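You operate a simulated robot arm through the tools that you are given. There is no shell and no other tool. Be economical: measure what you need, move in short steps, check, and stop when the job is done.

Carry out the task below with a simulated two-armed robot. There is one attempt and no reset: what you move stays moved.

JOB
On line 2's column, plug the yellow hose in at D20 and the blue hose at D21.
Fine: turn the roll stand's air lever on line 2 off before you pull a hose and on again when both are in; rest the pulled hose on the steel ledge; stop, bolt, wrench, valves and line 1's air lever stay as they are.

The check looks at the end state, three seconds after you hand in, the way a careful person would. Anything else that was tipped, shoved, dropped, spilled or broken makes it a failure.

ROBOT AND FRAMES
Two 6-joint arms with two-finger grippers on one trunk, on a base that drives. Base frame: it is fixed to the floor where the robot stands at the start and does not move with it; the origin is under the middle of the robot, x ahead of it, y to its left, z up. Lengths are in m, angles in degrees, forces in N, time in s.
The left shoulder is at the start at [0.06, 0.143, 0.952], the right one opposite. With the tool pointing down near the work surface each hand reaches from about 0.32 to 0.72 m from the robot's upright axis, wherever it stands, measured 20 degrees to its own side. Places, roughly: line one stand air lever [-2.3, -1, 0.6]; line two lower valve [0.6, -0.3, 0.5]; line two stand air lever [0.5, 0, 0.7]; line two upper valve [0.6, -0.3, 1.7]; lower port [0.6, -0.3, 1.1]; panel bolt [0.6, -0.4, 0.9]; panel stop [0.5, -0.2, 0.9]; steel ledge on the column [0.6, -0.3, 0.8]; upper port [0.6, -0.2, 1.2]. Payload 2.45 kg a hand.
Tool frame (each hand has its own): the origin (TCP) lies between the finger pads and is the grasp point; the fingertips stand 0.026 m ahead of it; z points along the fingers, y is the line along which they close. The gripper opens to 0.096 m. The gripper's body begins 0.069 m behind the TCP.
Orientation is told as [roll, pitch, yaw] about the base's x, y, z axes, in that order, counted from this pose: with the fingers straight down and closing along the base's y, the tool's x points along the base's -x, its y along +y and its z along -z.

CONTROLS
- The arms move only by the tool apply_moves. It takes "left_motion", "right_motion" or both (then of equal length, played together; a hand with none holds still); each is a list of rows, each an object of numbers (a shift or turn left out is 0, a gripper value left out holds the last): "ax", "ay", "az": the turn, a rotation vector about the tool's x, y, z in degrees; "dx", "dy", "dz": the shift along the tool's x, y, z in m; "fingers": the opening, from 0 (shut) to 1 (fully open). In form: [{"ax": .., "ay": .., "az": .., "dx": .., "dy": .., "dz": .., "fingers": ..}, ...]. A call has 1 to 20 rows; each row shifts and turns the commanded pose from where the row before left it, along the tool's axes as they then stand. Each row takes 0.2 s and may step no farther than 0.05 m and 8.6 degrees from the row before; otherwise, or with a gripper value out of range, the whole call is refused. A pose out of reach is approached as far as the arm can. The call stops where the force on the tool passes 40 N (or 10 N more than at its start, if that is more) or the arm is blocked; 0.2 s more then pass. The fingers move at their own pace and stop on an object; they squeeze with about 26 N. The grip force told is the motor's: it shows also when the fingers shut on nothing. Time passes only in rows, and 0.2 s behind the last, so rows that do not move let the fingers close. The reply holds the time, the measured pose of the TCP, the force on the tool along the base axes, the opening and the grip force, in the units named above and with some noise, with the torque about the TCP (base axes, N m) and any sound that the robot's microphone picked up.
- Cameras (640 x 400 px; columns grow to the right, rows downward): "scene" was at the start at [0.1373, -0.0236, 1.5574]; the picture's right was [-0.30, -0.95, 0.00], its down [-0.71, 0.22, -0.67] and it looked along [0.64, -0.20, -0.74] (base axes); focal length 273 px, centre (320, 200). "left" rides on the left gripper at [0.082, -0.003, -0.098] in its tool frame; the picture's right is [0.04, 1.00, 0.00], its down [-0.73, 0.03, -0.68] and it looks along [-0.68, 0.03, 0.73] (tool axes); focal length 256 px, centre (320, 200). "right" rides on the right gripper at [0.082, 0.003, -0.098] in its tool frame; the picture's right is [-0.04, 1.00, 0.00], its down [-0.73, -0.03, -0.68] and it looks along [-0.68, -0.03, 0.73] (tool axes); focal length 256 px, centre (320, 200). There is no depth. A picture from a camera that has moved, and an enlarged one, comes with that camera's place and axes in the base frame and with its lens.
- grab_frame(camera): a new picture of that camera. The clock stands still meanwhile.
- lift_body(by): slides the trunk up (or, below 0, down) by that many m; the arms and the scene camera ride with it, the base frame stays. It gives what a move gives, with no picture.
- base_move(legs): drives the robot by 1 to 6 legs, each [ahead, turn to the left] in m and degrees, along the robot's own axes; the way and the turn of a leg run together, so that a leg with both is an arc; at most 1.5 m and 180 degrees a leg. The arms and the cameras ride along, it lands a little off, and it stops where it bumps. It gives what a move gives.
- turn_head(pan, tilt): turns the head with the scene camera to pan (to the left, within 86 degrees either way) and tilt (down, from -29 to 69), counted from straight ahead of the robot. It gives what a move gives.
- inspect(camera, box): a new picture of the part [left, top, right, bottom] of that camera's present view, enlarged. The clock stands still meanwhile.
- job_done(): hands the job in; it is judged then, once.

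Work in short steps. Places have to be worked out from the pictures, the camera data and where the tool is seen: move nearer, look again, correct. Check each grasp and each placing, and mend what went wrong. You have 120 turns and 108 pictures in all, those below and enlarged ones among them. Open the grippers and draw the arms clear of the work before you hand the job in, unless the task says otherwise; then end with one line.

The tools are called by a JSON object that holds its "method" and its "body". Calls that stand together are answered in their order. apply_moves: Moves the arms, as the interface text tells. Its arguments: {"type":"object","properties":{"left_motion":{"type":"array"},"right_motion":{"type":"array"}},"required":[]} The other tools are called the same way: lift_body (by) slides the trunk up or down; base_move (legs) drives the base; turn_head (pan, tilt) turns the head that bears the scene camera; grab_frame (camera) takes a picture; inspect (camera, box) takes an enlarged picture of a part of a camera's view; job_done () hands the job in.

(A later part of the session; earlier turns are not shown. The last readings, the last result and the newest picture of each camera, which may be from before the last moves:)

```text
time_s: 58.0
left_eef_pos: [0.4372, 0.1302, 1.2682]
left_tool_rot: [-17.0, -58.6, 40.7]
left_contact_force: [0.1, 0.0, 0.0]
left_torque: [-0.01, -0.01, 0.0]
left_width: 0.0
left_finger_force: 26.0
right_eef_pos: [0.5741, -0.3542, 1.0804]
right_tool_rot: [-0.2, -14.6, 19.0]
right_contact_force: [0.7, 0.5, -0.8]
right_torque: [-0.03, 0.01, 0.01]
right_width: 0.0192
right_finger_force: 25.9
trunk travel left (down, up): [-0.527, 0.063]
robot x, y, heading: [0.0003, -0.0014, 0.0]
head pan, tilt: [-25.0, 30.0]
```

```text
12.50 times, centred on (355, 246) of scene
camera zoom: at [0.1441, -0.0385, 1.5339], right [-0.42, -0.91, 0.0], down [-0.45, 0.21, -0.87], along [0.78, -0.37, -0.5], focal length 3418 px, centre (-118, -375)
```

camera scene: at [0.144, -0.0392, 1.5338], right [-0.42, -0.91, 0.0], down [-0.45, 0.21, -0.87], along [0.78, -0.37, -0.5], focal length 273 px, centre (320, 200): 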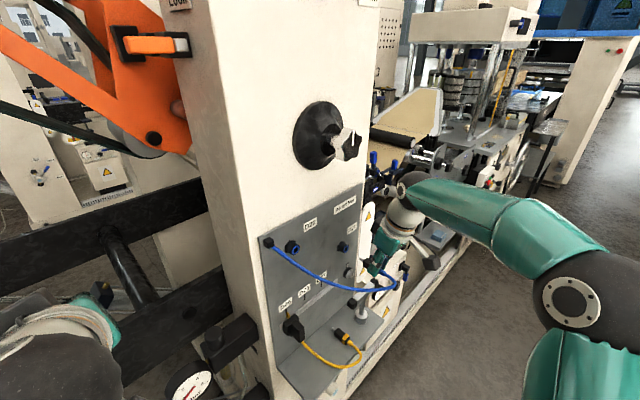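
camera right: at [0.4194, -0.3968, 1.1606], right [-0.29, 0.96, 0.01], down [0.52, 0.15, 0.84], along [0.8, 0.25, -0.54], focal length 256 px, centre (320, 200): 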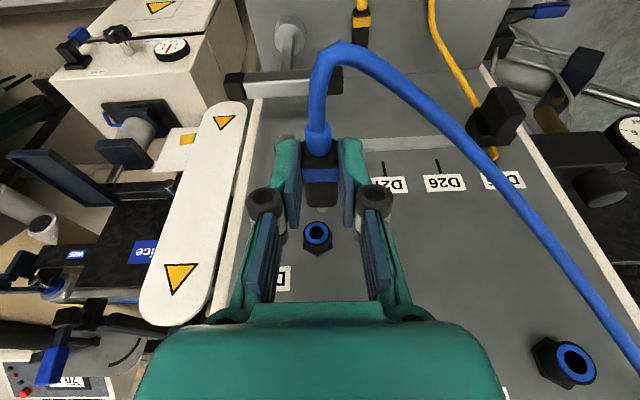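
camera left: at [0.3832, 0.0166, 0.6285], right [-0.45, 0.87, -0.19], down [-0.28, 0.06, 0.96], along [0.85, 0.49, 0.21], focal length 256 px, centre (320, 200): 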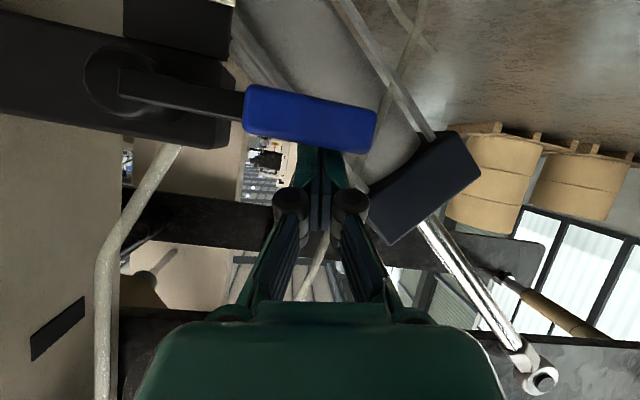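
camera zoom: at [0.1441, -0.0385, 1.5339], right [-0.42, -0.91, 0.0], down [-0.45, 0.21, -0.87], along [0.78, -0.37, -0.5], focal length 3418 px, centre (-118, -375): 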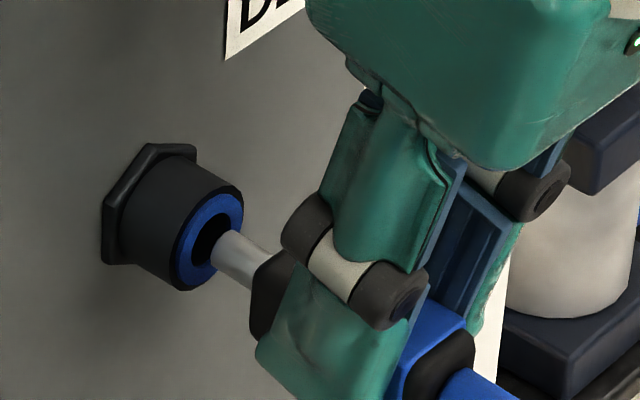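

Both views now show the tip aligned with the hole. I push in.

{"method": "apply_moves", "body": {"right_motion": [{"dy": -0.0004, "dx": -0.0048, "dz": 0.00125}, {"dx": -0.0048, "dz": 0.00125}, {"dx": -0.0048, "dz": 0.00125}]}}

{"method": "inspect", "body": {"camera": "right", "box": [270, 140, 370, 240]}}

{"method": "inspect", "body": {"camera": "scene", "box": [335, 230, 375, 262]}}

```text
time_s: 58.8
left_eef_pos: [0.4357, 0.1297, 1.2686]
left_tool_rot: [-16.9, -58.7, 40.6]
left_contact_force: [0.3, -0.1, -0.3]
left_torque: [0.0, -0.01, -0.02]
left_width: 0.0
left_finger_force: 26.2
right_eef_pos: [0.5867, -0.3492, 1.0805]
right_tool_rot: [-0.1, -14.4, 19.0]
right_contact_force: [-6.9, -1.7, -1.1]
right_torque: [-0.04, 0.16, 0.02]
right_width: 0.019
right_finger_force: 25.8
trunk travel left (down, up): [-0.527, 0.063]
robot x, y, heading: [0.0043, 0.0007, -0.2]
head pan, tilt: [-25.0, 30.0]
```

```text
4.00 times, centred on (320, 190) of right
camera zoom: at [0.4884, -0.3797, 1.1562], right [-0.29, 0.96, 0.01], down [0.52, 0.15, 0.84], along [0.8, 0.25, -0.54], focal length 1024 px, centre (320, 240)
```

zoom: 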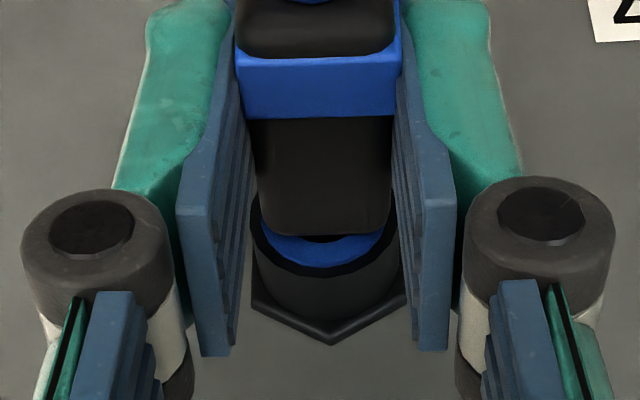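

```text
12.50 times, centred on (355, 246) of scene
camera zoom: at [0.1424, -0.0392, 1.534], right [-0.42, -0.91, 0.0], down [-0.45, 0.21, -0.87], along [0.78, -0.37, -0.5], focal length 3418 px, centre (-118, -375)
```

zoom: 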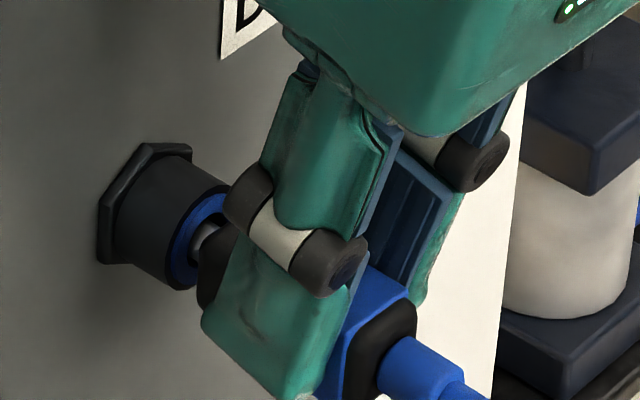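

It is going in. I push the remaining few millimetres until it seats.

{"method": "apply_moves", "body": {"right_motion": [{"dx": -0.0039, "dz": 0.001}, {"dx": -0.0039, "dz": 0.001}, {"dx": -0.0029, "dz": 0.00075}]}}

{"method": "inspect", "body": {"camera": "right", "box": [270, 140, 370, 240]}}

{"method": "inspect", "body": {"camera": "scene", "box": [335, 230, 375, 262]}}

```text
time_s: 59.6
left_eef_pos: [0.4336, 0.129, 1.2704]
left_tool_rot: [-17.1, -58.8, 40.7]
left_contact_force: [0.1, -0.1, -0.6]
left_torque: [0.0, 0.02, -0.01]
left_width: 0.0
left_finger_force: 25.8
right_eef_pos: [0.5953, -0.3461, 1.0813]
right_tool_rot: [0.0, -14.4, 19.0]
right_contact_force: [-21.0, -3.0, -2.6]
right_torque: [-0.1, 0.53, 0.09]
right_width: 0.0194
right_finger_force: 26.2
trunk travel left (down, up): [-0.527, 0.063]
robot x, y, heading: [0.0006, -0.001, -0.3]
head pan, tilt: [-25.0, 30.0]
```

```text
4.00 times, centred on (320, 190) of right
camera zoom: at [0.497, -0.3772, 1.1571], right [-0.29, 0.96, 0.01], down [0.52, 0.15, 0.84], along [0.8, 0.25, -0.54], focal length 1024 px, centre (320, 240)
```

zoom: 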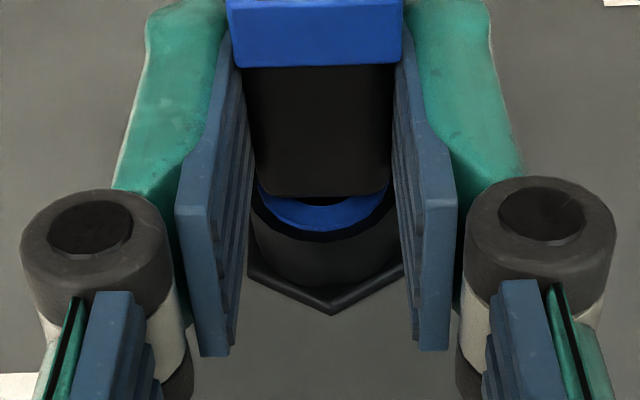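

```text
12.50 times, centred on (355, 246) of scene
camera zoom: at [0.1401, -0.0393, 1.5342], right [-0.42, -0.91, 0.0], down [-0.45, 0.21, -0.87], along [0.79, -0.37, -0.5], focal length 3418 px, centre (-118, -375)
```

zoom: 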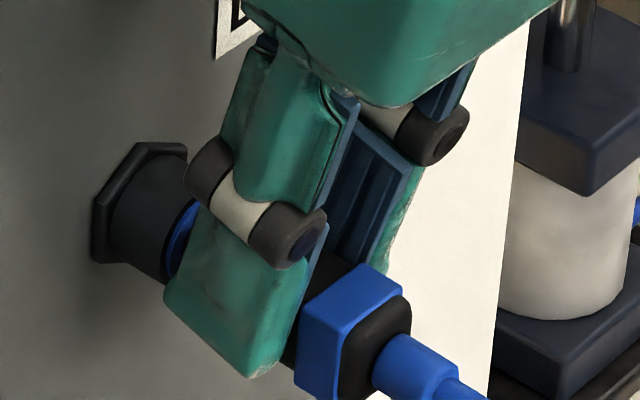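

The plug slid back in the fingers and is still about 5 mm short of seated. I open, move back behind the plug and close on the hose boss, so the finger edges can push on the plug's rear face.

{"method": "apply_moves", "body": {"right_motion": [{"fingers": 0.42}, {}, {}, {"dx": 0.0174, "dz": -0.0045}, {"dx": 0.0174, "dz": -0.0045}, {"dx": 0.0174, "dz": -0.0045}]}}

{"method": "grab_frame", "body": {"camera": "right"}}

{"method": "inspect", "body": {"camera": "scene", "box": [320, 220, 420, 300]}}

```text
time_s: 61.0
left_eef_pos: [0.4358, 0.1308, 1.2684]
left_tool_rot: [-16.9, -58.8, 40.7]
left_contact_force: [-0.8, 0.5, -0.5]
left_torque: [-0.01, 0.01, 0.02]
left_width: 0.0001
left_finger_force: 25.5
right_eef_pos: [0.549, -0.3635, 1.0822]
right_tool_rot: [-0.2, -14.7, 19.0]
right_contact_force: [-0.1, -0.1, 0.3]
right_torque: [-0.01, -0.03, 0.0]
right_width: 0.0404
right_finger_force: 0.0
trunk travel left (down, up): [-0.527, 0.063]
robot x, y, heading: [0.001, 0.0006, 0.1]
head pan, tilt: [-25.0, 30.0]
```

```text
32 pictures are left
camera right: at [0.4499, -0.3929, 1.157], right [-0.29, 0.96, 0.01], down [0.52, 0.15, 0.84], along [0.8, 0.25, -0.54], focal length 256 px, centre (320, 200)
```

right: 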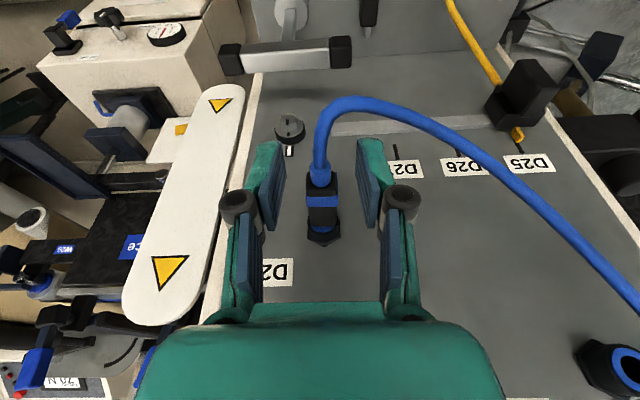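

```text
5.00 times, centred on (370, 260) of scene
camera zoom: at [0.1427, -0.0386, 1.534], right [-0.42, -0.91, 0.0], down [-0.45, 0.21, -0.87], along [0.78, -0.37, -0.5], focal length 1367 px, centre (70, -100)
```

zoom: 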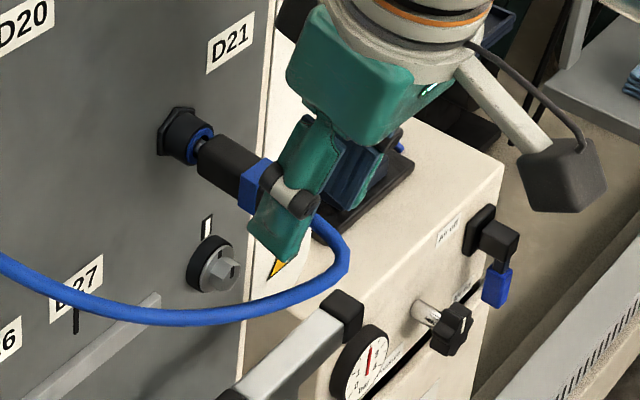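

The plug stays in the port. I back off another 6 mm, close on the boss (the width should read about 12 mm) and then push forward.

{"method": "apply_moves", "body": {"right_motion": [{"dx": 0.0068, "dz": -0.0018}, {"fingers": 0}, {}, {}]}}

```text
time_s: 62.0
left_eef_pos: [0.4354, 0.1298, 1.2688]
left_tool_rot: [-17.1, -58.6, 40.7]
left_contact_force: [0.3, -0.9, 0.7]
left_torque: [-0.01, 0.01, -0.02]
left_width: 0.0
left_finger_force: 26.4
right_eef_pos: [0.5425, -0.3664, 1.0815]
right_tool_rot: [-0.1, -14.5, 19.0]
right_contact_force: [-4.3, -0.9, 0.2]
right_torque: [-0.01, 0.08, 0.01]
right_width: 0.0059
right_finger_force: 26.5
trunk travel left (down, up): [-0.527, 0.063]
robot x, y, heading: [0.0, -0.0001, -0.2]
head pan, tilt: [-25.0, 30.0]
```

It closed on the hose at 5.9 mm, behind the plug. I push forward in small steps until firm contact.

{"method": "apply_moves", "body": {"right_motion": [{"dx": -0.0039, "dz": 0.001}, {"dx": -0.0039, "dz": 0.001}, {"dx": -0.0039, "dz": 0.001}, {"dx": -0.0039, "dz": 0.001}]}}

{"method": "inspect", "body": {"camera": "scene", "box": [330, 225, 400, 285]}}

```text
time_s: 62.8
left_eef_pos: [0.4343, 0.1295, 1.2698]
left_tool_rot: [-17.0, -58.8, 40.8]
left_contact_force: [0.5, 0.5, -0.2]
left_torque: [0.0, 0.01, 0.01]
left_width: 0.0001
left_finger_force: 26.0
right_eef_pos: [0.5453, -0.3673, 1.0797]
right_tool_rot: [0.3, -13.0, 18.8]
right_contact_force: [-25.5, -8.0, 0.0]
right_torque: [-0.17, 0.57, 0.05]
right_width: 0.0059
right_finger_force: 25.6
trunk travel left (down, up): [-0.527, 0.063]
robot x, y, heading: [-0.0016, 0.0022, -0.1]
head pan, tilt: [-25.0, 30.0]
stopped in row 4 (right hand): the force on the tool passed its limit at 43 N (the readings are from after the stop); the commanded pose is now the measured one
```

```text
6.67 times, centred on (365, 255) of scene
camera zoom: at [0.1416, -0.039, 1.534], right [-0.42, -0.91, 0.0], down [-0.45, 0.21, -0.87], along [0.78, -0.37, -0.5], focal length 1823 px, centre (20, -167)
```

zoom: 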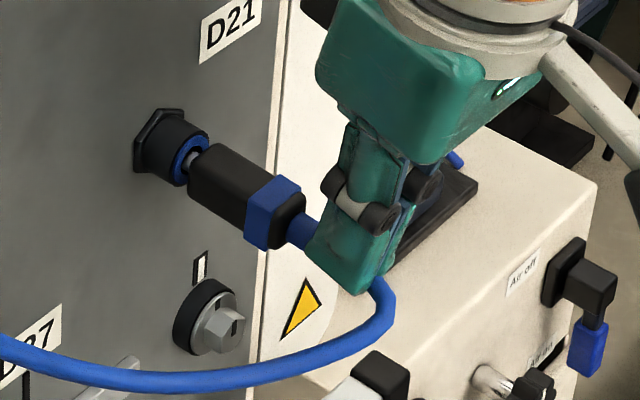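

Contact at 43 N with no further motion suggests an end stop. I open, back off and take one enlarged look to compare with how the plug sat in D20.

{"method": "apply_moves", "body": {"right_motion": [{"fingers": 0.42}, {}, {"dx": 0.0145, "dz": -0.0038}, {}]}}

{"method": "inspect", "body": {"camera": "right", "box": [280, 170, 360, 260]}}

{"method": "inspect", "body": {"camera": "scene", "box": [335, 230, 375, 262]}}

```text
time_s: 63.8
left_eef_pos: [0.4365, 0.1303, 1.268]
left_tool_rot: [-16.8, -58.7, 40.7]
left_contact_force: [0.6, -0.3, 0.4]
left_torque: [0.0, -0.01, 0.02]
left_width: 0.0
left_finger_force: 26.1
right_eef_pos: [0.5358, -0.3706, 1.0811]
right_tool_rot: [0.1, -13.8, 18.9]
right_contact_force: [0.0, -0.2, 0.4]
right_torque: [0.02, 0.0, -0.05]
right_width: 0.0405
right_finger_force: 0.0
trunk travel left (down, up): [-0.527, 0.063]
robot x, y, heading: [-0.0004, -0.0006, -0.1]
head pan, tilt: [-25.0, 30.0]
```

```text
4.44 times, centred on (320, 215) of right
camera zoom: at [0.4383, -0.3995, 1.1578], right [-0.29, 0.96, 0.01], down [0.53, 0.15, 0.83], along [0.8, 0.24, -0.55], focal length 1138 px, centre (320, 133)
```

zoom: 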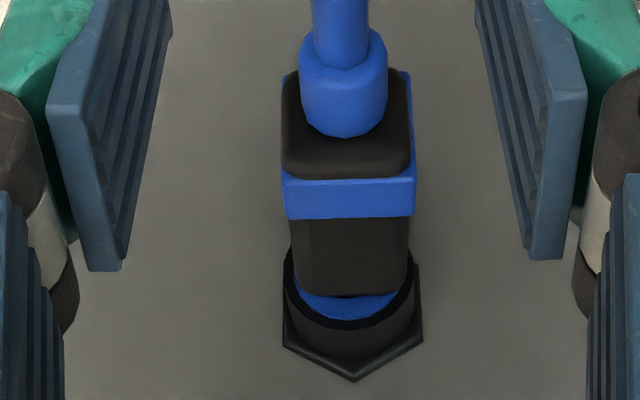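

```text
12.50 times, centred on (355, 246) of scene
camera zoom: at [0.1436, -0.0386, 1.5339], right [-0.42, -0.91, 0.0], down [-0.45, 0.21, -0.87], along [0.78, -0.37, -0.5], focal length 3418 px, centre (-118, -375)
```

zoom: 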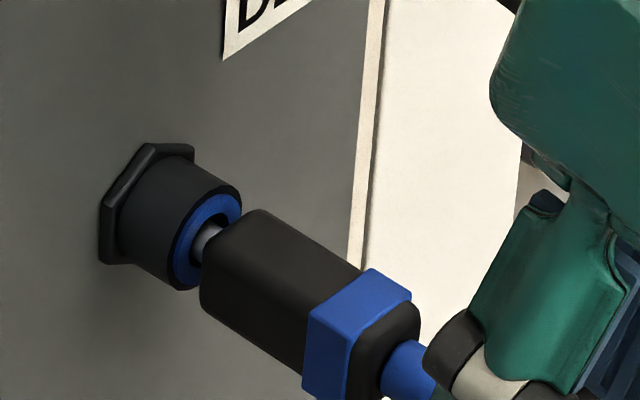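

Measured the same way, band-to-hex distance is 50.5 mm here against 50.9 mm when it sat in D20, so blue is seated in D21. I lift the open fingers clear of the hose, back away, pitch to about -34°, and come down in front of the ledge for yellow.

{"method": "apply_moves", "body": {"right_motion": [{"dz": -0.035}, {"dz": -0.035}, {"dx": 0.0388, "dz": -0.0095}, {"dx": 0.0388, "dz": -0.0095}, {"dx": 0.0388, "dz": -0.0095}, {"ay": -6.7}, {"ay": -6.7}, {"ay": -6.7}, {"dy": 0.0288}, {"dy": 0.0288}, {"dx": 0.0224, "dz": 0.0332}, {"dx": 0.0224, "dz": 0.0332}, {"dx": 0.0224, "dz": 0.0332}, {"dx": 0.0224, "dz": 0.0332}, {"dx": 0.0224, "dz": 0.0332}, {"dx": 0.0224, "dz": 0.0332}]}}

{"method": "grab_frame", "body": {"camera": "right"}}

{"method": "grab_frame", "body": {"camera": "scene"}}

```text
time_s: 67.2
left_eef_pos: [0.4368, 0.1304, 1.2683]
left_tool_rot: [-16.8, -58.7, 40.6]
left_contact_force: [-0.1, -0.1, -1.0]
left_torque: [0.04, -0.02, 0.02]
left_width: 0.0
left_finger_force: 25.9
right_eef_pos: [0.3878, -0.359, 0.9042]
right_tool_rot: [0.2, -33.7, 18.7]
right_contact_force: [0.7, 0.0, -0.4]
right_torque: [0.01, 0.03, 0.03]
right_width: 0.0402
right_finger_force: 0.1
trunk travel left (down, up): [-0.527, 0.063]
robot x, y, heading: [-0.0006, 0.0011, -0.1]
head pan, tilt: [-25.0, 30.0]
```

```text
27 pictures are left
camera right: at [0.2714, -0.3946, 0.9422], right [-0.29, 0.96, 0.02], down [0.23, 0.05, 0.97], along [0.93, 0.29, -0.24], focal length 256 px, centre (320, 200)
```

right: 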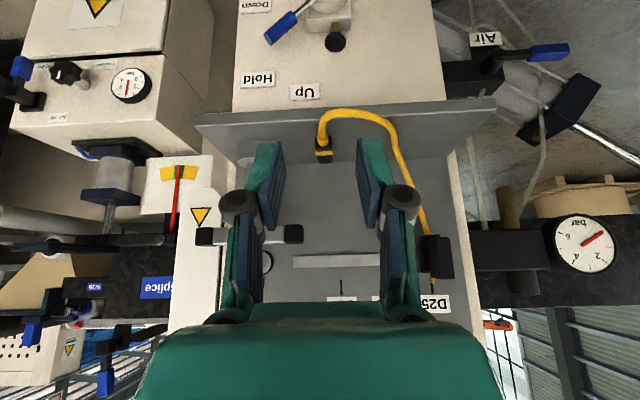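

```text
26 pictures are left
camera scene: at [0.1445, -0.0395, 1.5338], right [-0.42, -0.91, 0.0], down [-0.45, 0.21, -0.87], along [0.78, -0.37, -0.5], focal length 273 px, centre (320, 200)
```

scene: 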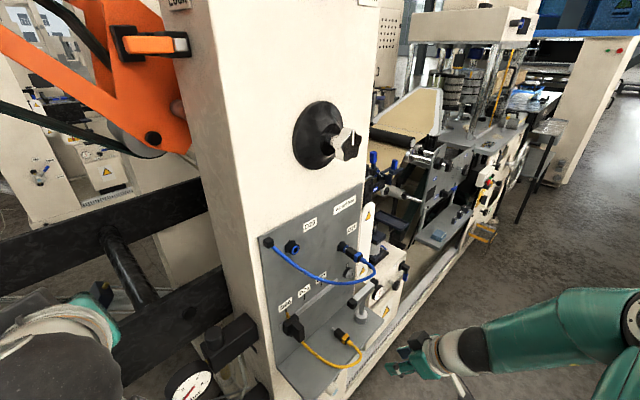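

Blue sits in D21 and yellow is still on the ledge. One enlarged look to locate yellow's band.

{"method": "inspect", "body": {"camera": "right", "box": [280, 100, 370, 180]}}

```text
5.00 times, centred on (325, 140) of right
camera zoom: at [0.2714, -0.3946, 0.9422], right [-0.29, 0.96, 0.02], down [0.23, 0.05, 0.97], along [0.93, 0.29, -0.24], focal length 1280 px, centre (295, 500)
```

zoom: 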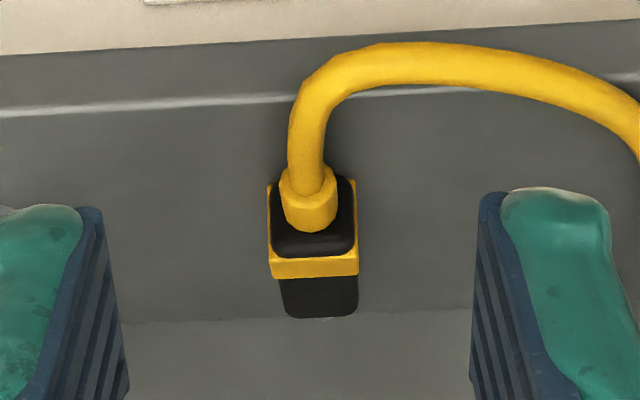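

Yellow's band is at n≈0.414, u≈-0.464, aligned with the panel normal. I move in under the blue hose and straddle it with the band in the rear half of the pads, clear of the T-wrench.

{"method": "apply_moves", "body": {"right_motion": [{"dx": -0.0333, "dy": 0.0026, "dz": 0.0222}, {"dx": -0.0333, "dz": 0.0222}, {"dx": -0.0333, "dz": 0.0222}, {"dx": 0.0018, "dz": 0.0249}, {"dx": 0.0018, "dz": 0.0249}, {"dx": 0.0018, "dz": 0.0249}, {"dx": 0.0033, "dz": 0.005}]}}

{"method": "grab_frame", "body": {"camera": "right"}}

```text
time_s: 68.8
left_eef_pos: [0.4364, 0.1297, 1.2686]
left_tool_rot: [-17.1, -58.7, 40.7]
left_contact_force: [0.3, 0.0, 0.5]
left_torque: [-0.01, 0.01, -0.03]
left_width: 0.0
left_finger_force: 26.4
right_eef_pos: [0.5329, -0.3061, 0.8367]
right_tool_rot: [0.2, -33.7, 18.7]
right_contact_force: [-0.2, 0.5, -0.4]
right_torque: [-0.03, -0.01, -0.03]
right_width: 0.0402
right_finger_force: 0.1
trunk travel left (down, up): [-0.527, 0.063]
robot x, y, heading: [-0.001, -0.0008, -0.1]
head pan, tilt: [-25.0, 30.0]
```

```text
24 pictures are left
camera right: at [0.4159, -0.3433, 0.8743], right [-0.29, 0.96, 0.02], down [0.23, 0.05, 0.97], along [0.93, 0.29, -0.23], focal length 256 px, centre (320, 200)
```

right: 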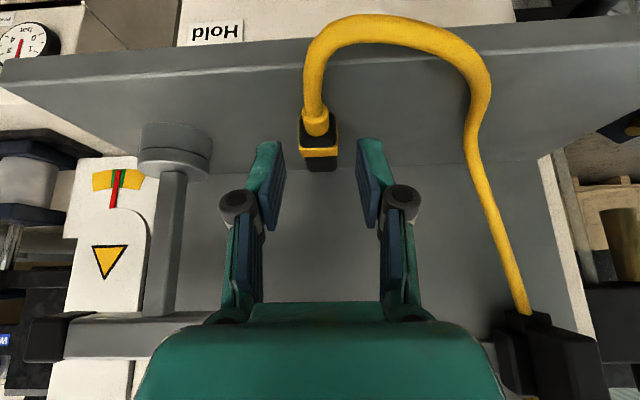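

Centred. I descend the last 12 mm and close.

{"method": "apply_moves", "body": {"right_motion": [{"dx": 0.0033, "dz": 0.005}, {"dx": 0.0017, "dz": 0.003}, {"dx": 0.001, "dz": 0.0017}, {"fingers": 0}, {}, {}, {}]}}

{"method": "inspect", "body": {"camera": "right", "box": [260, 100, 380, 220]}}

```text
time_s: 70.4
left_eef_pos: [0.4372, 0.1297, 1.2676]
left_tool_rot: [-16.9, -58.7, 40.7]
left_contact_force: [-0.3, 0.0, -0.6]
left_torque: [0.02, -0.01, 0.01]
left_width: 0.0
left_finger_force: 26.0
right_eef_pos: [0.535, -0.3059, 0.8272]
right_tool_rot: [0.2, -33.7, 18.8]
right_contact_force: [-0.8, 0.6, -0.2]
right_torque: [0.0, -0.01, -0.03]
right_width: 0.019
right_finger_force: 25.9
trunk travel left (down, up): [-0.527, 0.063]
robot x, y, heading: [0.0028, 0.0035, -0.3]
head pan, tilt: [-25.0, 30.0]
```

```text
3.33 times, centred on (320, 160) of right
camera zoom: at [0.4178, -0.3428, 0.8632], right [-0.29, 0.96, 0.02], down [0.23, 0.05, 0.97], along [0.93, 0.29, -0.23], focal length 853 px, centre (320, 333)
```

zoom: 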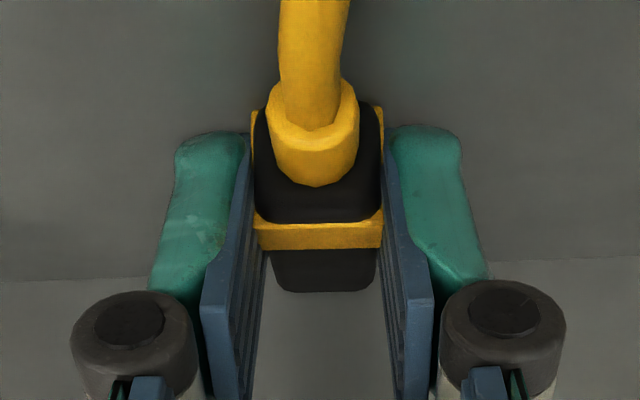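

Good grip at 19.0 mm. I lift slowly and move left at low height in front of the ledge, keeping below the blue hose.

{"method": "apply_moves", "body": {"right_motion": [{"dx": -0.0056, "dz": -0.0083}, {"dx": -0.0056, "dz": -0.0083}, {"dx": -0.0111, "dz": -0.0166}, {"dx": 0.0125, "dy": 0.022, "dz": -0.0083}, {"dx": 0.0125, "dy": 0.022, "dz": -0.0083}, {"dx": 0.0125, "dy": 0.022, "dz": -0.0083}, {"dx": 0.0125, "dy": 0.022, "dz": -0.0083}, {"dy": 0.023}]}}

{"method": "grab_frame", "body": {"camera": "right"}}

{"method": "inspect", "body": {"camera": "scene", "box": [240, 220, 440, 400]}}

```text
time_s: 72.2
left_eef_pos: [0.435, 0.1308, 1.2695]
left_tool_rot: [-17.0, -58.6, 40.7]
left_contact_force: [-0.1, -1.1, -0.7]
left_torque: [0.0, -0.01, -0.03]
left_width: 0.0003
left_finger_force: 25.8
right_eef_pos: [0.4499, -0.2744, 0.9087]
right_tool_rot: [0.4, -33.6, 18.7]
right_contact_force: [-0.4, -0.2, -0.9]
right_torque: [-0.02, 0.02, -0.02]
right_width: 0.0189
right_finger_force: 26.6
right hand out of reach, approached as far as the arm can: row 5, 6, 7, 8
trunk travel left (down, up): [-0.527, 0.063]
robot x, y, heading: [-0.0006, 0.0001, -0.0]
head pan, tilt: [-25.0, 30.0]
```

```text
22 pictures are left
camera right: at [0.3338, -0.3103, 0.946], right [-0.3, 0.95, 0.03], down [0.23, 0.04, 0.97], along [0.93, 0.29, -0.24], focal length 256 px, centre (320, 200)
```

right: 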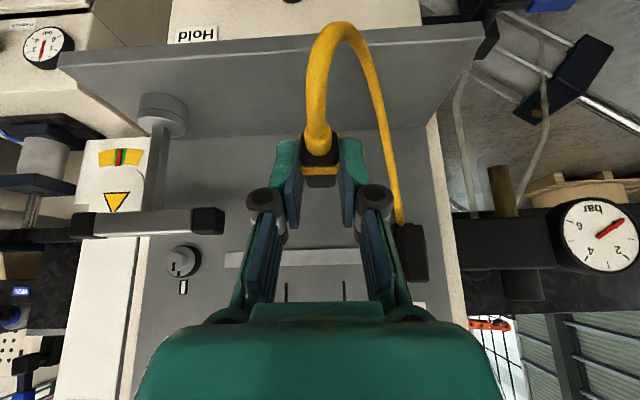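

```text
2.22 times, centred on (340, 310) of scene
camera zoom: at [0.1432, -0.0383, 1.5339], right [-0.42, -0.91, 0.0], down [-0.45, 0.21, -0.87], along [0.78, -0.37, -0.5], focal length 608 px, centre (276, -44)
```

zoom: 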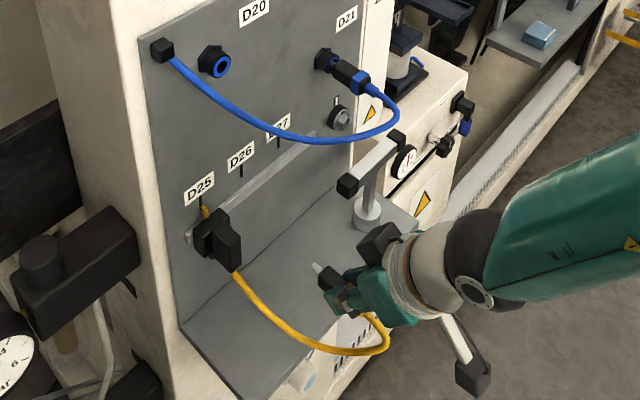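

The arm is near its folded limit here but still holds the plug. I rise now, which should bring it back into comfortable reach, and check the pose.

{"method": "apply_moves", "body": {"right_motion": [{"dx": -0.0139, "dz": -0.0208}, {"dx": -0.0139, "dz": -0.0208}, {"dx": -0.0139, "dz": -0.0208}, {"dx": -0.0139, "dz": -0.0208}]}}

```text
time_s: 73.2
left_eef_pos: [0.4351, 0.1313, 1.2683]
left_tool_rot: [-17.0, -58.7, 40.8]
left_contact_force: [-0.7, 0.2, -0.9]
left_torque: [-0.01, 0.01, -0.01]
left_width: 0.0
left_finger_force: 26.2
right_eef_pos: [0.4532, -0.2673, 0.9731]
right_tool_rot: [0.0, -33.7, 18.9]
right_contact_force: [0.3, -0.8, -0.5]
right_torque: [0.0, -0.03, -0.06]
right_width: 0.0192
right_finger_force: 26.0
right hand out of reach, approached as far as the arm can: row 1, 2, 3
trunk travel left (down, up): [-0.527, 0.063]
robot x, y, heading: [0.0017, -0.0032, -0.1]
head pan, tilt: [-25.0, 30.0]
```

Back in reach and still gripped. I back off 25 mm to clear the blue hose, then rise to D20 height while drifting left.

{"method": "apply_moves", "body": {"right_motion": [{"dx": 0.0208, "dz": -0.0139}, {"dx": -0.01665, "dy": 0.007, "dz": -0.02496}, {"dx": -0.01665, "dy": 0.007, "dz": -0.02496}, {"dx": -0.01665, "dy": 0.007, "dz": -0.02496}, {"dx": -0.01665, "dy": 0.007, "dz": -0.02496}, {"dx": -0.01665, "dy": 0.007, "dz": -0.02496}, {"dx": -0.01665, "dy": 0.007, "dz": -0.02496}, {"dx": -0.01665, "dy": 0.007, "dz": -0.02496}]}}

{"method": "grab_frame", "body": {"camera": "right"}}

```text
time_s: 75.0
left_eef_pos: [0.4357, 0.1292, 1.2682]
left_tool_rot: [-16.9, -58.8, 40.8]
left_contact_force: [-0.8, 0.2, 0.0]
left_torque: [0.01, -0.03, 0.02]
left_width: 0.0001
left_finger_force: 26.3
right_eef_pos: [0.4108, -0.2269, 1.1834]
right_tool_rot: [0.1, -33.7, 18.7]
right_contact_force: [0.9, -1.0, -0.5]
right_torque: [-0.01, 0.0, -0.01]
right_width: 0.0193
right_finger_force: 25.9
trunk travel left (down, up): [-0.527, 0.063]
robot x, y, heading: [-0.001, -0.001, -0.1]
head pan, tilt: [-25.0, 30.0]
```

```text
20 pictures are left
camera right: at [0.2946, -0.2639, 1.2205], right [-0.29, 0.96, 0.02], down [0.23, 0.05, 0.97], along [0.93, 0.29, -0.23], focal length 256 px, centre (320, 200)
```

right: 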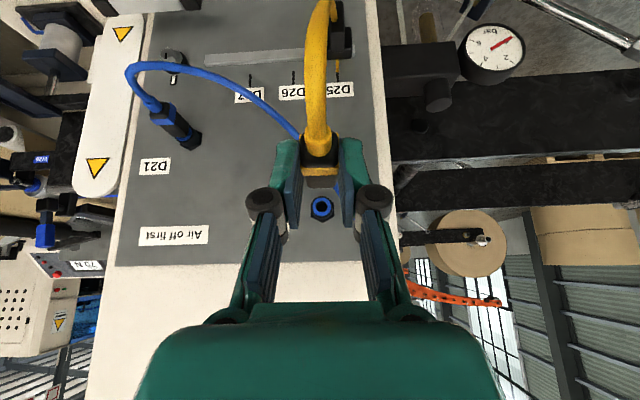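

D20 is straight ahead. I shift 3.5 mm right and advance until the tip is about 1 cm from the port, then check closely.

{"method": "apply_moves", "body": {"right_motion": [{"dy": -0.0035, "dx": -0.0208, "dz": 0.0139}, {"dx": -0.0208, "dz": 0.0139}, {"dx": -0.0208, "dz": 0.0139}, {}]}}

{"method": "inspect", "body": {"camera": "right", "box": [270, 130, 370, 240]}}

{"method": "inspect", "body": {"camera": "scene", "box": [275, 225, 325, 265]}}

```text
time_s: 76.0
left_eef_pos: [0.4349, 0.13, 1.2688]
left_tool_rot: [-17.1, -58.6, 40.7]
left_contact_force: [0.9, 0.9, 0.3]
left_torque: [0.02, 0.01, -0.01]
left_width: 0.0001
left_finger_force: 26.2
right_eef_pos: [0.4849, -0.2082, 1.184]
right_tool_rot: [0.2, -33.9, 18.8]
right_contact_force: [-0.6, -0.2, -0.6]
right_torque: [0.04, 0.02, 0.03]
right_width: 0.0192
right_finger_force: 25.9
trunk travel left (down, up): [-0.527, 0.063]
robot x, y, heading: [0.0021, -0.002, 0.2]
head pan, tilt: [-25.0, 30.0]
```

```text
3.64 times, centred on (320, 185) of right
camera zoom: at [0.3679, -0.2444, 1.2207], right [-0.29, 0.96, 0.02], down [0.23, 0.05, 0.97], along [0.93, 0.29, -0.23], focal length 931 px, centre (320, 254)
```

zoom: 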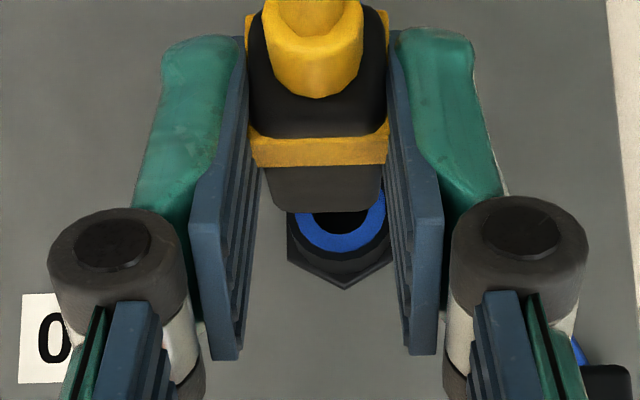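

```text
10.00 times, centred on (300, 245) of scene
camera zoom: at [0.1425, -0.0388, 1.534], right [-0.42, -0.91, 0.0], down [-0.45, 0.21, -0.87], along [0.78, -0.37, -0.5], focal length 2734 px, centre (520, -250)
```

zoom: 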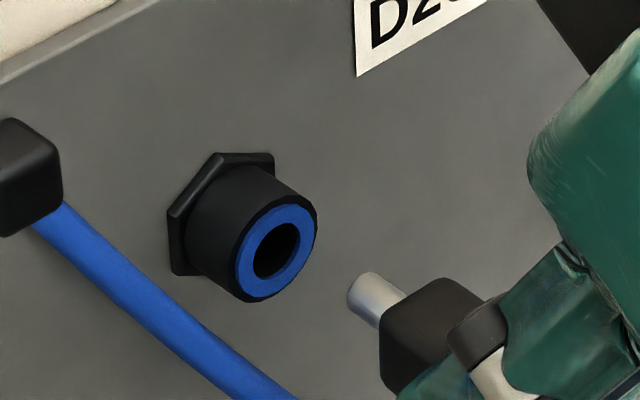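

The tip needs about 3 mm left and about 1 mm down. I correct and advance to the rim for the fine check.

{"method": "apply_moves", "body": {"right_motion": [{"dy": 0.003, "dx": 0.0007, "dz": 0.001}, {"dx": -0.0083, "dz": 0.0056}, {}]}}

{"method": "inspect", "body": {"camera": "right", "box": [280, 140, 360, 220]}}

{"method": "inspect", "body": {"camera": "scene", "box": [280, 232, 315, 260]}}

```text
time_s: 76.8
left_eef_pos: [0.4364, 0.1302, 1.2685]
left_tool_rot: [-17.0, -58.7, 40.7]
left_contact_force: [-0.2, 0.5, 0.4]
left_torque: [0.0, 0.01, 0.0]
left_width: 0.0
left_finger_force: 25.7
right_eef_pos: [0.4932, -0.2027, 1.1826]
right_tool_rot: [0.2, -33.7, 18.8]
right_contact_force: [0.4, 0.2, 0.0]
right_torque: [0.0, 0.01, -0.01]
right_width: 0.0188
right_finger_force: 25.7
trunk travel left (down, up): [-0.527, 0.063]
robot x, y, heading: [-0.0001, -0.0036, 0.1]
head pan, tilt: [-25.0, 30.0]
```

```text
5.00 times, centred on (320, 180) of right
camera zoom: at [0.3764, -0.2377, 1.2194], right [-0.29, 0.96, 0.02], down [0.23, 0.05, 0.97], along [0.93, 0.29, -0.23], focal length 1280 px, centre (320, 300)
```

zoom: 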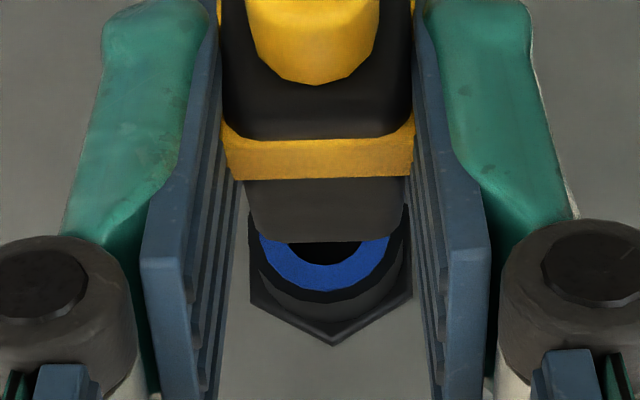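

```text
14.29 times, centred on (298, 246) of scene
camera zoom: at [0.1429, -0.0387, 1.534], right [-0.42, -0.91, 0.0], down [-0.45, 0.21, -0.87], along [0.78, -0.37, -0.5], focal length 3906 px, centre (641, -457)
```

zoom: 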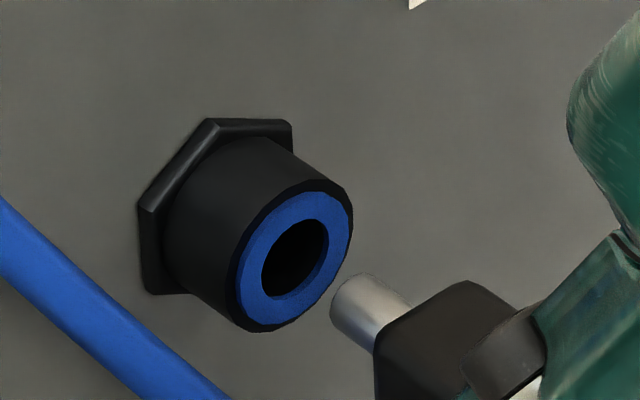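

Sideways it is aligned now; the scene view suggests it is 1–2 mm low. I raise 1.3 mm, close the gap and check again.

{"method": "apply_moves", "body": {"right_motion": [{"dx": -0.0007, "dz": -0.0011}, {"dx": -0.0054, "dz": 0.0036}, {}]}}

{"method": "inspect", "body": {"camera": "scene", "box": [280, 232, 315, 260]}}

```text
time_s: 77.6
left_eef_pos: [0.4356, 0.1303, 1.268]
left_tool_rot: [-17.0, -58.6, 40.6]
left_contact_force: [-0.3, 0.2, -0.1]
left_torque: [0.02, 0.03, 0.02]
left_width: 0.0
left_finger_force: 26.2
right_eef_pos: [0.499, -0.2009, 1.1815]
right_tool_rot: [0.2, -33.8, 18.8]
right_contact_force: [-0.1, 0.5, -0.5]
right_torque: [0.0, 0.01, 0.0]
right_width: 0.0189
right_finger_force: 26.2
trunk travel left (down, up): [-0.527, 0.063]
robot x, y, heading: [0.0026, 0.0004, -0.2]
head pan, tilt: [-25.0, 30.0]
```

```text
14.29 times, centred on (298, 246) of scene
camera zoom: at [0.1431, -0.0387, 1.5339], right [-0.42, -0.91, 0.0], down [-0.45, 0.21, -0.87], along [0.78, -0.37, -0.5], focal length 3906 px, centre (641, -457)
```

zoom: 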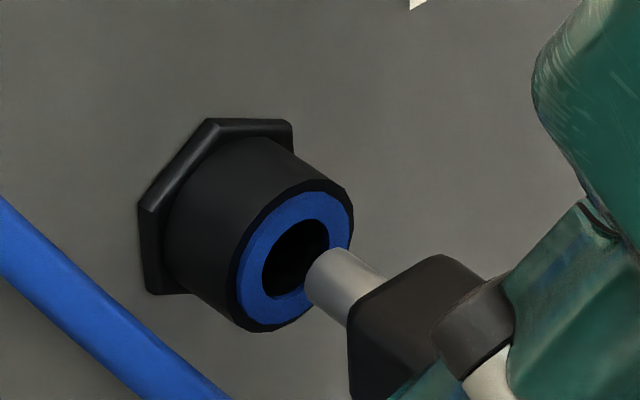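

Only about 1 mm low now. I raise slightly and push in gently.

{"method": "apply_moves", "body": {"right_motion": [{"dx": -0.0005, "dz": -0.0008}, {"dx": -0.0042, "dz": 0.0028}, {"dx": -0.0042, "dz": 0.0028}]}}

{"method": "inspect", "body": {"camera": "scene", "box": [280, 232, 315, 260]}}

```text
time_s: 78.4
left_eef_pos: [0.4343, 0.1289, 1.2684]
left_tool_rot: [-17.1, -58.8, 40.8]
left_contact_force: [0.2, 1.1, 0.0]
left_torque: [-0.01, 0.02, 0.04]
left_width: 0.0001
left_finger_force: 26.1
right_eef_pos: [0.5085, -0.1977, 1.1833]
right_tool_rot: [0.1, -33.6, 18.8]
right_contact_force: [-7.4, -1.5, -0.7]
right_torque: [-0.03, 0.12, 0.04]
right_width: 0.0189
right_finger_force: 26.0
trunk travel left (down, up): [-0.527, 0.063]
robot x, y, heading: [-0.0007, 0.0005, -0.1]
head pan, tilt: [-25.0, 30.0]
```

```text
14.29 times, centred on (298, 246) of scene
camera zoom: at [0.142, -0.0391, 1.534], right [-0.42, -0.91, 0.0], down [-0.45, 0.21, -0.87], along [0.78, -0.37, -0.5], focal length 3906 px, centre (641, -457)
```

zoom: 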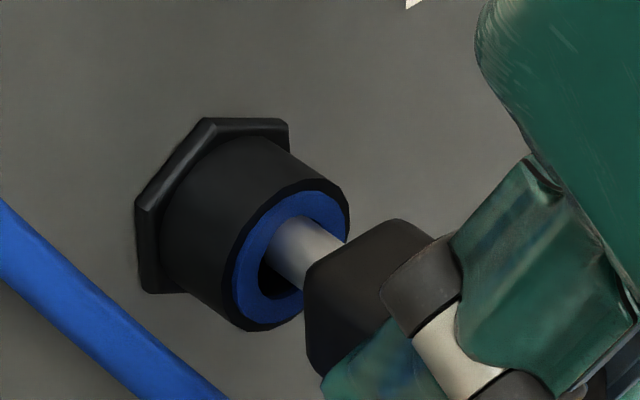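

It is entering with 7 N, the same as at D21. I push on until it seats.

{"method": "apply_moves", "body": {"right_motion": [{"dx": -0.0033, "dz": 0.0022}, {"dx": -0.0033, "dz": 0.0022}, {"dx": -0.0033, "dz": 0.0022}, {"dx": -0.0033, "dz": 0.0022}]}}

{"method": "inspect", "body": {"camera": "scene", "box": [280, 232, 315, 260]}}

```text
time_s: 79.4
left_eef_pos: [0.4344, 0.1287, 1.2698]
left_tool_rot: [-17.1, -58.9, 40.8]
left_contact_force: [0.3, 0.3, -0.7]
left_torque: [-0.03, 0.0, -0.06]
left_width: 0.0
left_finger_force: 25.6
right_eef_pos: [0.5192, -0.1943, 1.1855]
right_tool_rot: [0.1, -33.7, 18.8]
right_contact_force: [-18.8, -8.4, -1.4]
right_torque: [-0.17, 0.37, -0.08]
right_width: 0.0194
right_finger_force: 25.4
trunk travel left (down, up): [-0.527, 0.063]
robot x, y, heading: [-0.0006, -0.0013, 0.0]
head pan, tilt: [-25.0, 30.0]
```

```text
14.29 times, centred on (298, 246) of scene
camera zoom: at [0.1396, -0.0401, 1.5342], right [-0.42, -0.91, 0.0], down [-0.45, 0.21, -0.87], along [0.79, -0.37, -0.5], focal length 3906 px, centre (641, -457)
```

zoom: 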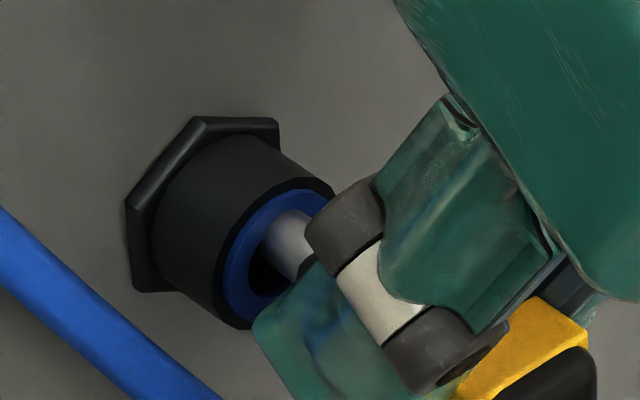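

The plug slid back in the grip again; the dark hole shows below the tip, so it is about 2 mm high. I back off 5 mm, lower 2 mm and push again.

{"method": "apply_moves", "body": {"right_motion": [{"dx": 0.0058, "dz": -0.0039}, {"dx": 0.0012, "dz": 0.0018}, {}, {"dx": -0.0033, "dz": 0.0022}]}}

{"method": "inspect", "body": {"camera": "scene", "box": [280, 232, 315, 260]}}

```text
time_s: 80.4
left_eef_pos: [0.4365, 0.1309, 1.2696]
left_tool_rot: [-16.9, -58.8, 40.7]
left_contact_force: [-0.1, -0.6, 0.3]
left_torque: [0.01, -0.01, 0.02]
left_width: 0.0
left_finger_force: 26.4
right_eef_pos: [0.5212, -0.1933, 1.1812]
right_tool_rot: [0.0, -33.7, 18.9]
right_contact_force: [0.0, -0.1, -0.3]
right_torque: [-0.02, -0.01, -0.03]
right_width: 0.0194
right_finger_force: 26.6
trunk travel left (down, up): [-0.527, 0.063]
robot x, y, heading: [-0.0021, 0.0004, -0.1]
head pan, tilt: [-25.0, 30.0]
```

```text
14.29 times, centred on (298, 246) of scene
camera zoom: at [0.1437, -0.0386, 1.5339], right [-0.42, -0.91, 0.0], down [-0.45, 0.21, -0.87], along [0.78, -0.37, -0.5], focal length 3906 px, centre (641, -457)
```

zoom: 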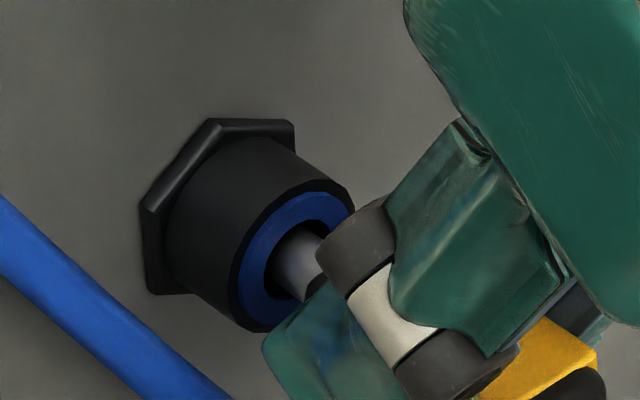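

Now the tip is centred in the hole with no force on it. I push on.

{"method": "apply_moves", "body": {"right_motion": [{"dx": -0.0033, "dz": 0.0022}, {"dx": -0.0033, "dz": 0.0022}, {"dx": -0.0033, "dz": 0.0022}]}}

```text
time_s: 81.2
left_eef_pos: [0.4348, 0.1297, 1.2711]
left_tool_rot: [-17.1, -58.8, 40.7]
left_contact_force: [-0.4, 0.2, -0.4]
left_torque: [-0.03, 0.01, 0.01]
left_width: 0.0003
left_finger_force: 26.0
right_eef_pos: [0.5278, -0.1912, 1.1815]
right_tool_rot: [0.1, -33.4, 18.9]
right_contact_force: [-18.7, -6.6, -3.6]
right_torque: [-0.18, 0.55, -0.01]
right_width: 0.0193
right_finger_force: 25.4
trunk travel left (down, up): [-0.527, 0.063]
robot x, y, heading: [-0.002, -0.0012, -0.1]
head pan, tilt: [-25.0, 30.0]
```

About 19 N with grip-limited slip. As at D21, I finish by pushing from behind: open, back off 45 mm, and close on the hose behind the plug.

{"method": "apply_moves", "body": {"right_motion": [{"fingers": 0.42}, {}, {}, {"dx": 0.0187, "dz": -0.0125}, {"dx": 0.0187, "dz": -0.0125}, {"fingers": 0}, {}, {}, {}]}}

{"method": "inspect", "body": {"camera": "right", "box": [260, 120, 380, 240]}}

```text
time_s: 83.2
left_eef_pos: [0.4356, 0.1299, 1.2688]
left_tool_rot: [-17.0, -58.7, 40.7]
left_contact_force: [0.8, -0.2, 0.2]
left_torque: [-0.01, 0.01, 0.01]
left_width: 0.0003
left_finger_force: 26.3
right_eef_pos: [0.4902, -0.2031, 1.1849]
right_tool_rot: [0.2, -33.7, 18.7]
right_contact_force: [-0.8, -0.2, 1.5]
right_torque: [0.0, 0.01, -0.02]
right_width: 0.0
right_finger_force: 25.9
trunk travel left (down, up): [-0.527, 0.063]
robot x, y, heading: [0.0002, -0.0015, -0.1]
head pan, tilt: [-25.0, 30.0]
```

```text
3.33 times, centred on (320, 180) of right
camera zoom: at [0.3728, -0.2389, 1.221], right [-0.29, 0.96, 0.02], down [0.23, 0.05, 0.97], along [0.93, 0.29, -0.23], focal length 853 px, centre (320, 267)
```

zoom: 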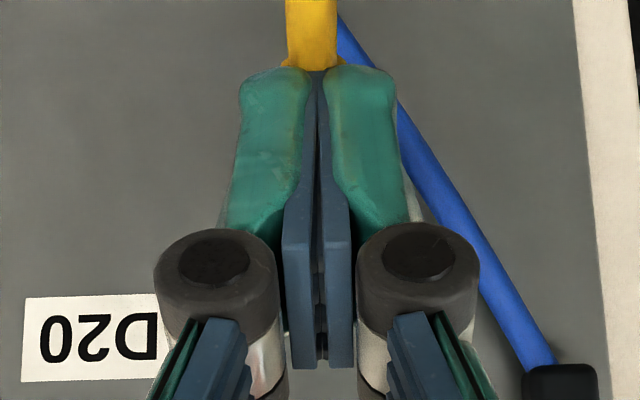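

The fingers closed just above the hose boss. I open, lower 12 mm to straddle it and close again.

{"method": "apply_moves", "body": {"right_motion": [{"fingers": 0.3}, {}, {"dx": 0.0067, "dz": 0.01}, {}, {"fingers": 0}, {}, {}]}}

```text
time_s: 84.8
left_eef_pos: [0.4351, 0.1298, 1.2686]
left_tool_rot: [-17.0, -58.7, 40.6]
left_contact_force: [-0.5, -1.0, 0.1]
left_torque: [-0.01, 0.0, -0.01]
left_width: 0.0
left_finger_force: 26.3
right_eef_pos: [0.4902, -0.2038, 1.1705]
right_tool_rot: [0.1, -33.6, 18.7]
right_contact_force: [-2.9, -2.0, -1.8]
right_torque: [-0.09, 0.21, -0.08]
right_width: 0.0114
right_finger_force: 25.7
trunk travel left (down, up): [-0.527, 0.063]
robot x, y, heading: [0.0023, -0.0012, -0.1]
head pan, tilt: [-25.0, 30.0]
```

Now gripping the boss (11.4 mm). I push forward along the port axis.

{"method": "apply_moves", "body": {"right_motion": [{"dx": -0.0033, "dz": 0.0022}, {"dx": -0.0033, "dz": 0.0022}, {"dx": -0.0033, "dz": 0.0022}, {"dx": -0.0033, "dz": 0.0022}]}}

{"method": "inspect", "body": {"camera": "scene", "box": [280, 232, 330, 272]}}

```text
time_s: 85.7
left_eef_pos: [0.4316, 0.1295, 1.2711]
left_tool_rot: [-17.4, -59.0, 41.1]
left_contact_force: [-0.5, -0.4, 0.5]
left_torque: [-0.02, -0.01, -0.01]
left_width: 0.0001
left_finger_force: 25.8
right_eef_pos: [0.4908, -0.204, 1.171]
right_tool_rot: [0.1, -32.9, 18.8]
right_contact_force: [-24.2, -9.4, 6.3]
right_torque: [0.05, -0.23, -0.06]
right_width: 0.0115
right_finger_force: 25.6
trunk travel left (down, up): [-0.527, 0.063]
robot x, y, heading: [-0.001, -0.0008, -0.0]
head pan, tilt: [-25.0, 30.0]
stopped in row 4 (right hand): the force on the tool passed its limit at 42 N (the readings are from after the stop); the commanded pose is now the measured one
```

```text
10.00 times, centred on (305, 252) of scene
camera zoom: at [0.137, -0.0396, 1.5347], right [-0.42, -0.91, 0.0], down [-0.45, 0.21, -0.87], along [0.79, -0.37, -0.5], focal length 2734 px, centre (470, -320)
```

zoom: 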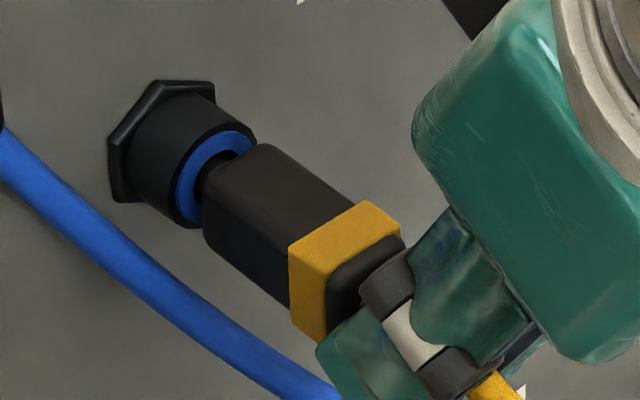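

A firm stop at 42 N and the same look as D21. I release, lift clear of the hose and check the seating from the hand camera.

{"method": "apply_moves", "body": {"right_motion": [{"fingers": 0.35}, {}, {"dx": 0.002, "dz": -0.03}, {"dx": 0.025, "dz": -0.0167}, {"dx": 0.025, "dz": -0.0167}]}}

{"method": "inspect", "body": {"camera": "right", "box": [270, 50, 400, 190]}}

```text
time_s: 86.9
left_eef_pos: [0.4359, 0.1291, 1.2693]
left_tool_rot: [-17.0, -58.8, 40.7]
left_contact_force: [-0.9, 0.5, -0.2]
left_torque: [-0.01, 0.01, -0.01]
left_width: 0.0
left_finger_force: 26.3
right_eef_pos: [0.4232, -0.2284, 1.1951]
right_tool_rot: [0.1, -33.1, 18.8]
right_contact_force: [-0.4, -0.7, 0.3]
right_torque: [0.01, -0.02, 0.0]
right_width: 0.0337
right_finger_force: 0.1
trunk travel left (down, up): [-0.527, 0.063]
robot x, y, heading: [0.0004, 0.0011, -0.1]
head pan, tilt: [-25.0, 30.0]
```

```text
2.86 times, centred on (335, 120) of right
camera zoom: at [0.307, -0.2652, 1.2339], right [-0.29, 0.96, 0.02], down [0.24, 0.05, 0.97], along [0.93, 0.29, -0.24], focal length 731 px, centre (277, 429)
```

zoom: 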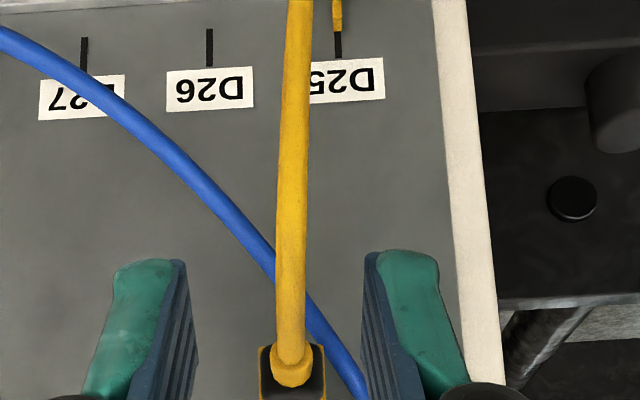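

I raise the camera to the same viewpoint I had of the seated plug at the start, for a direct comparison.

{"method": "apply_moves", "body": {"right_motion": [{"dx": -0.0226, "dz": -0.0222}, {"dx": -0.0226, "dz": -0.0222}, {}]}}

{"method": "inspect", "body": {"camera": "right", "box": [270, 50, 400, 190]}}

```text
time_s: 87.7
left_eef_pos: [0.4358, 0.1297, 1.2698]
left_tool_rot: [-16.9, -58.7, 40.8]
left_contact_force: [-0.1, -0.5, 0.1]
left_torque: [-0.02, 0.02, 0.0]
left_width: 0.0
left_finger_force: 25.7
right_eef_pos: [0.4364, -0.2236, 1.258]
right_tool_rot: [0.1, -32.9, 18.8]
right_contact_force: [-0.2, -0.2, 0.9]
right_torque: [0.02, 0.01, -0.01]
right_width: 0.0339
right_finger_force: 0.0
trunk travel left (down, up): [-0.527, 0.063]
robot x, y, heading: [0.002, -0.0014, 0.1]
head pan, tilt: [-25.0, 30.0]
```

```text
2.86 times, centred on (335, 120) of right
camera zoom: at [0.3214, -0.2595, 1.2959], right [-0.29, 0.96, 0.02], down [0.24, 0.05, 0.97], along [0.93, 0.29, -0.25], focal length 731 px, centre (277, 429)
```

zoom: 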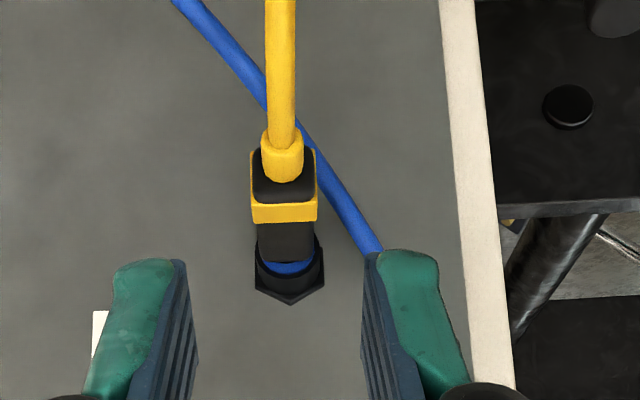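

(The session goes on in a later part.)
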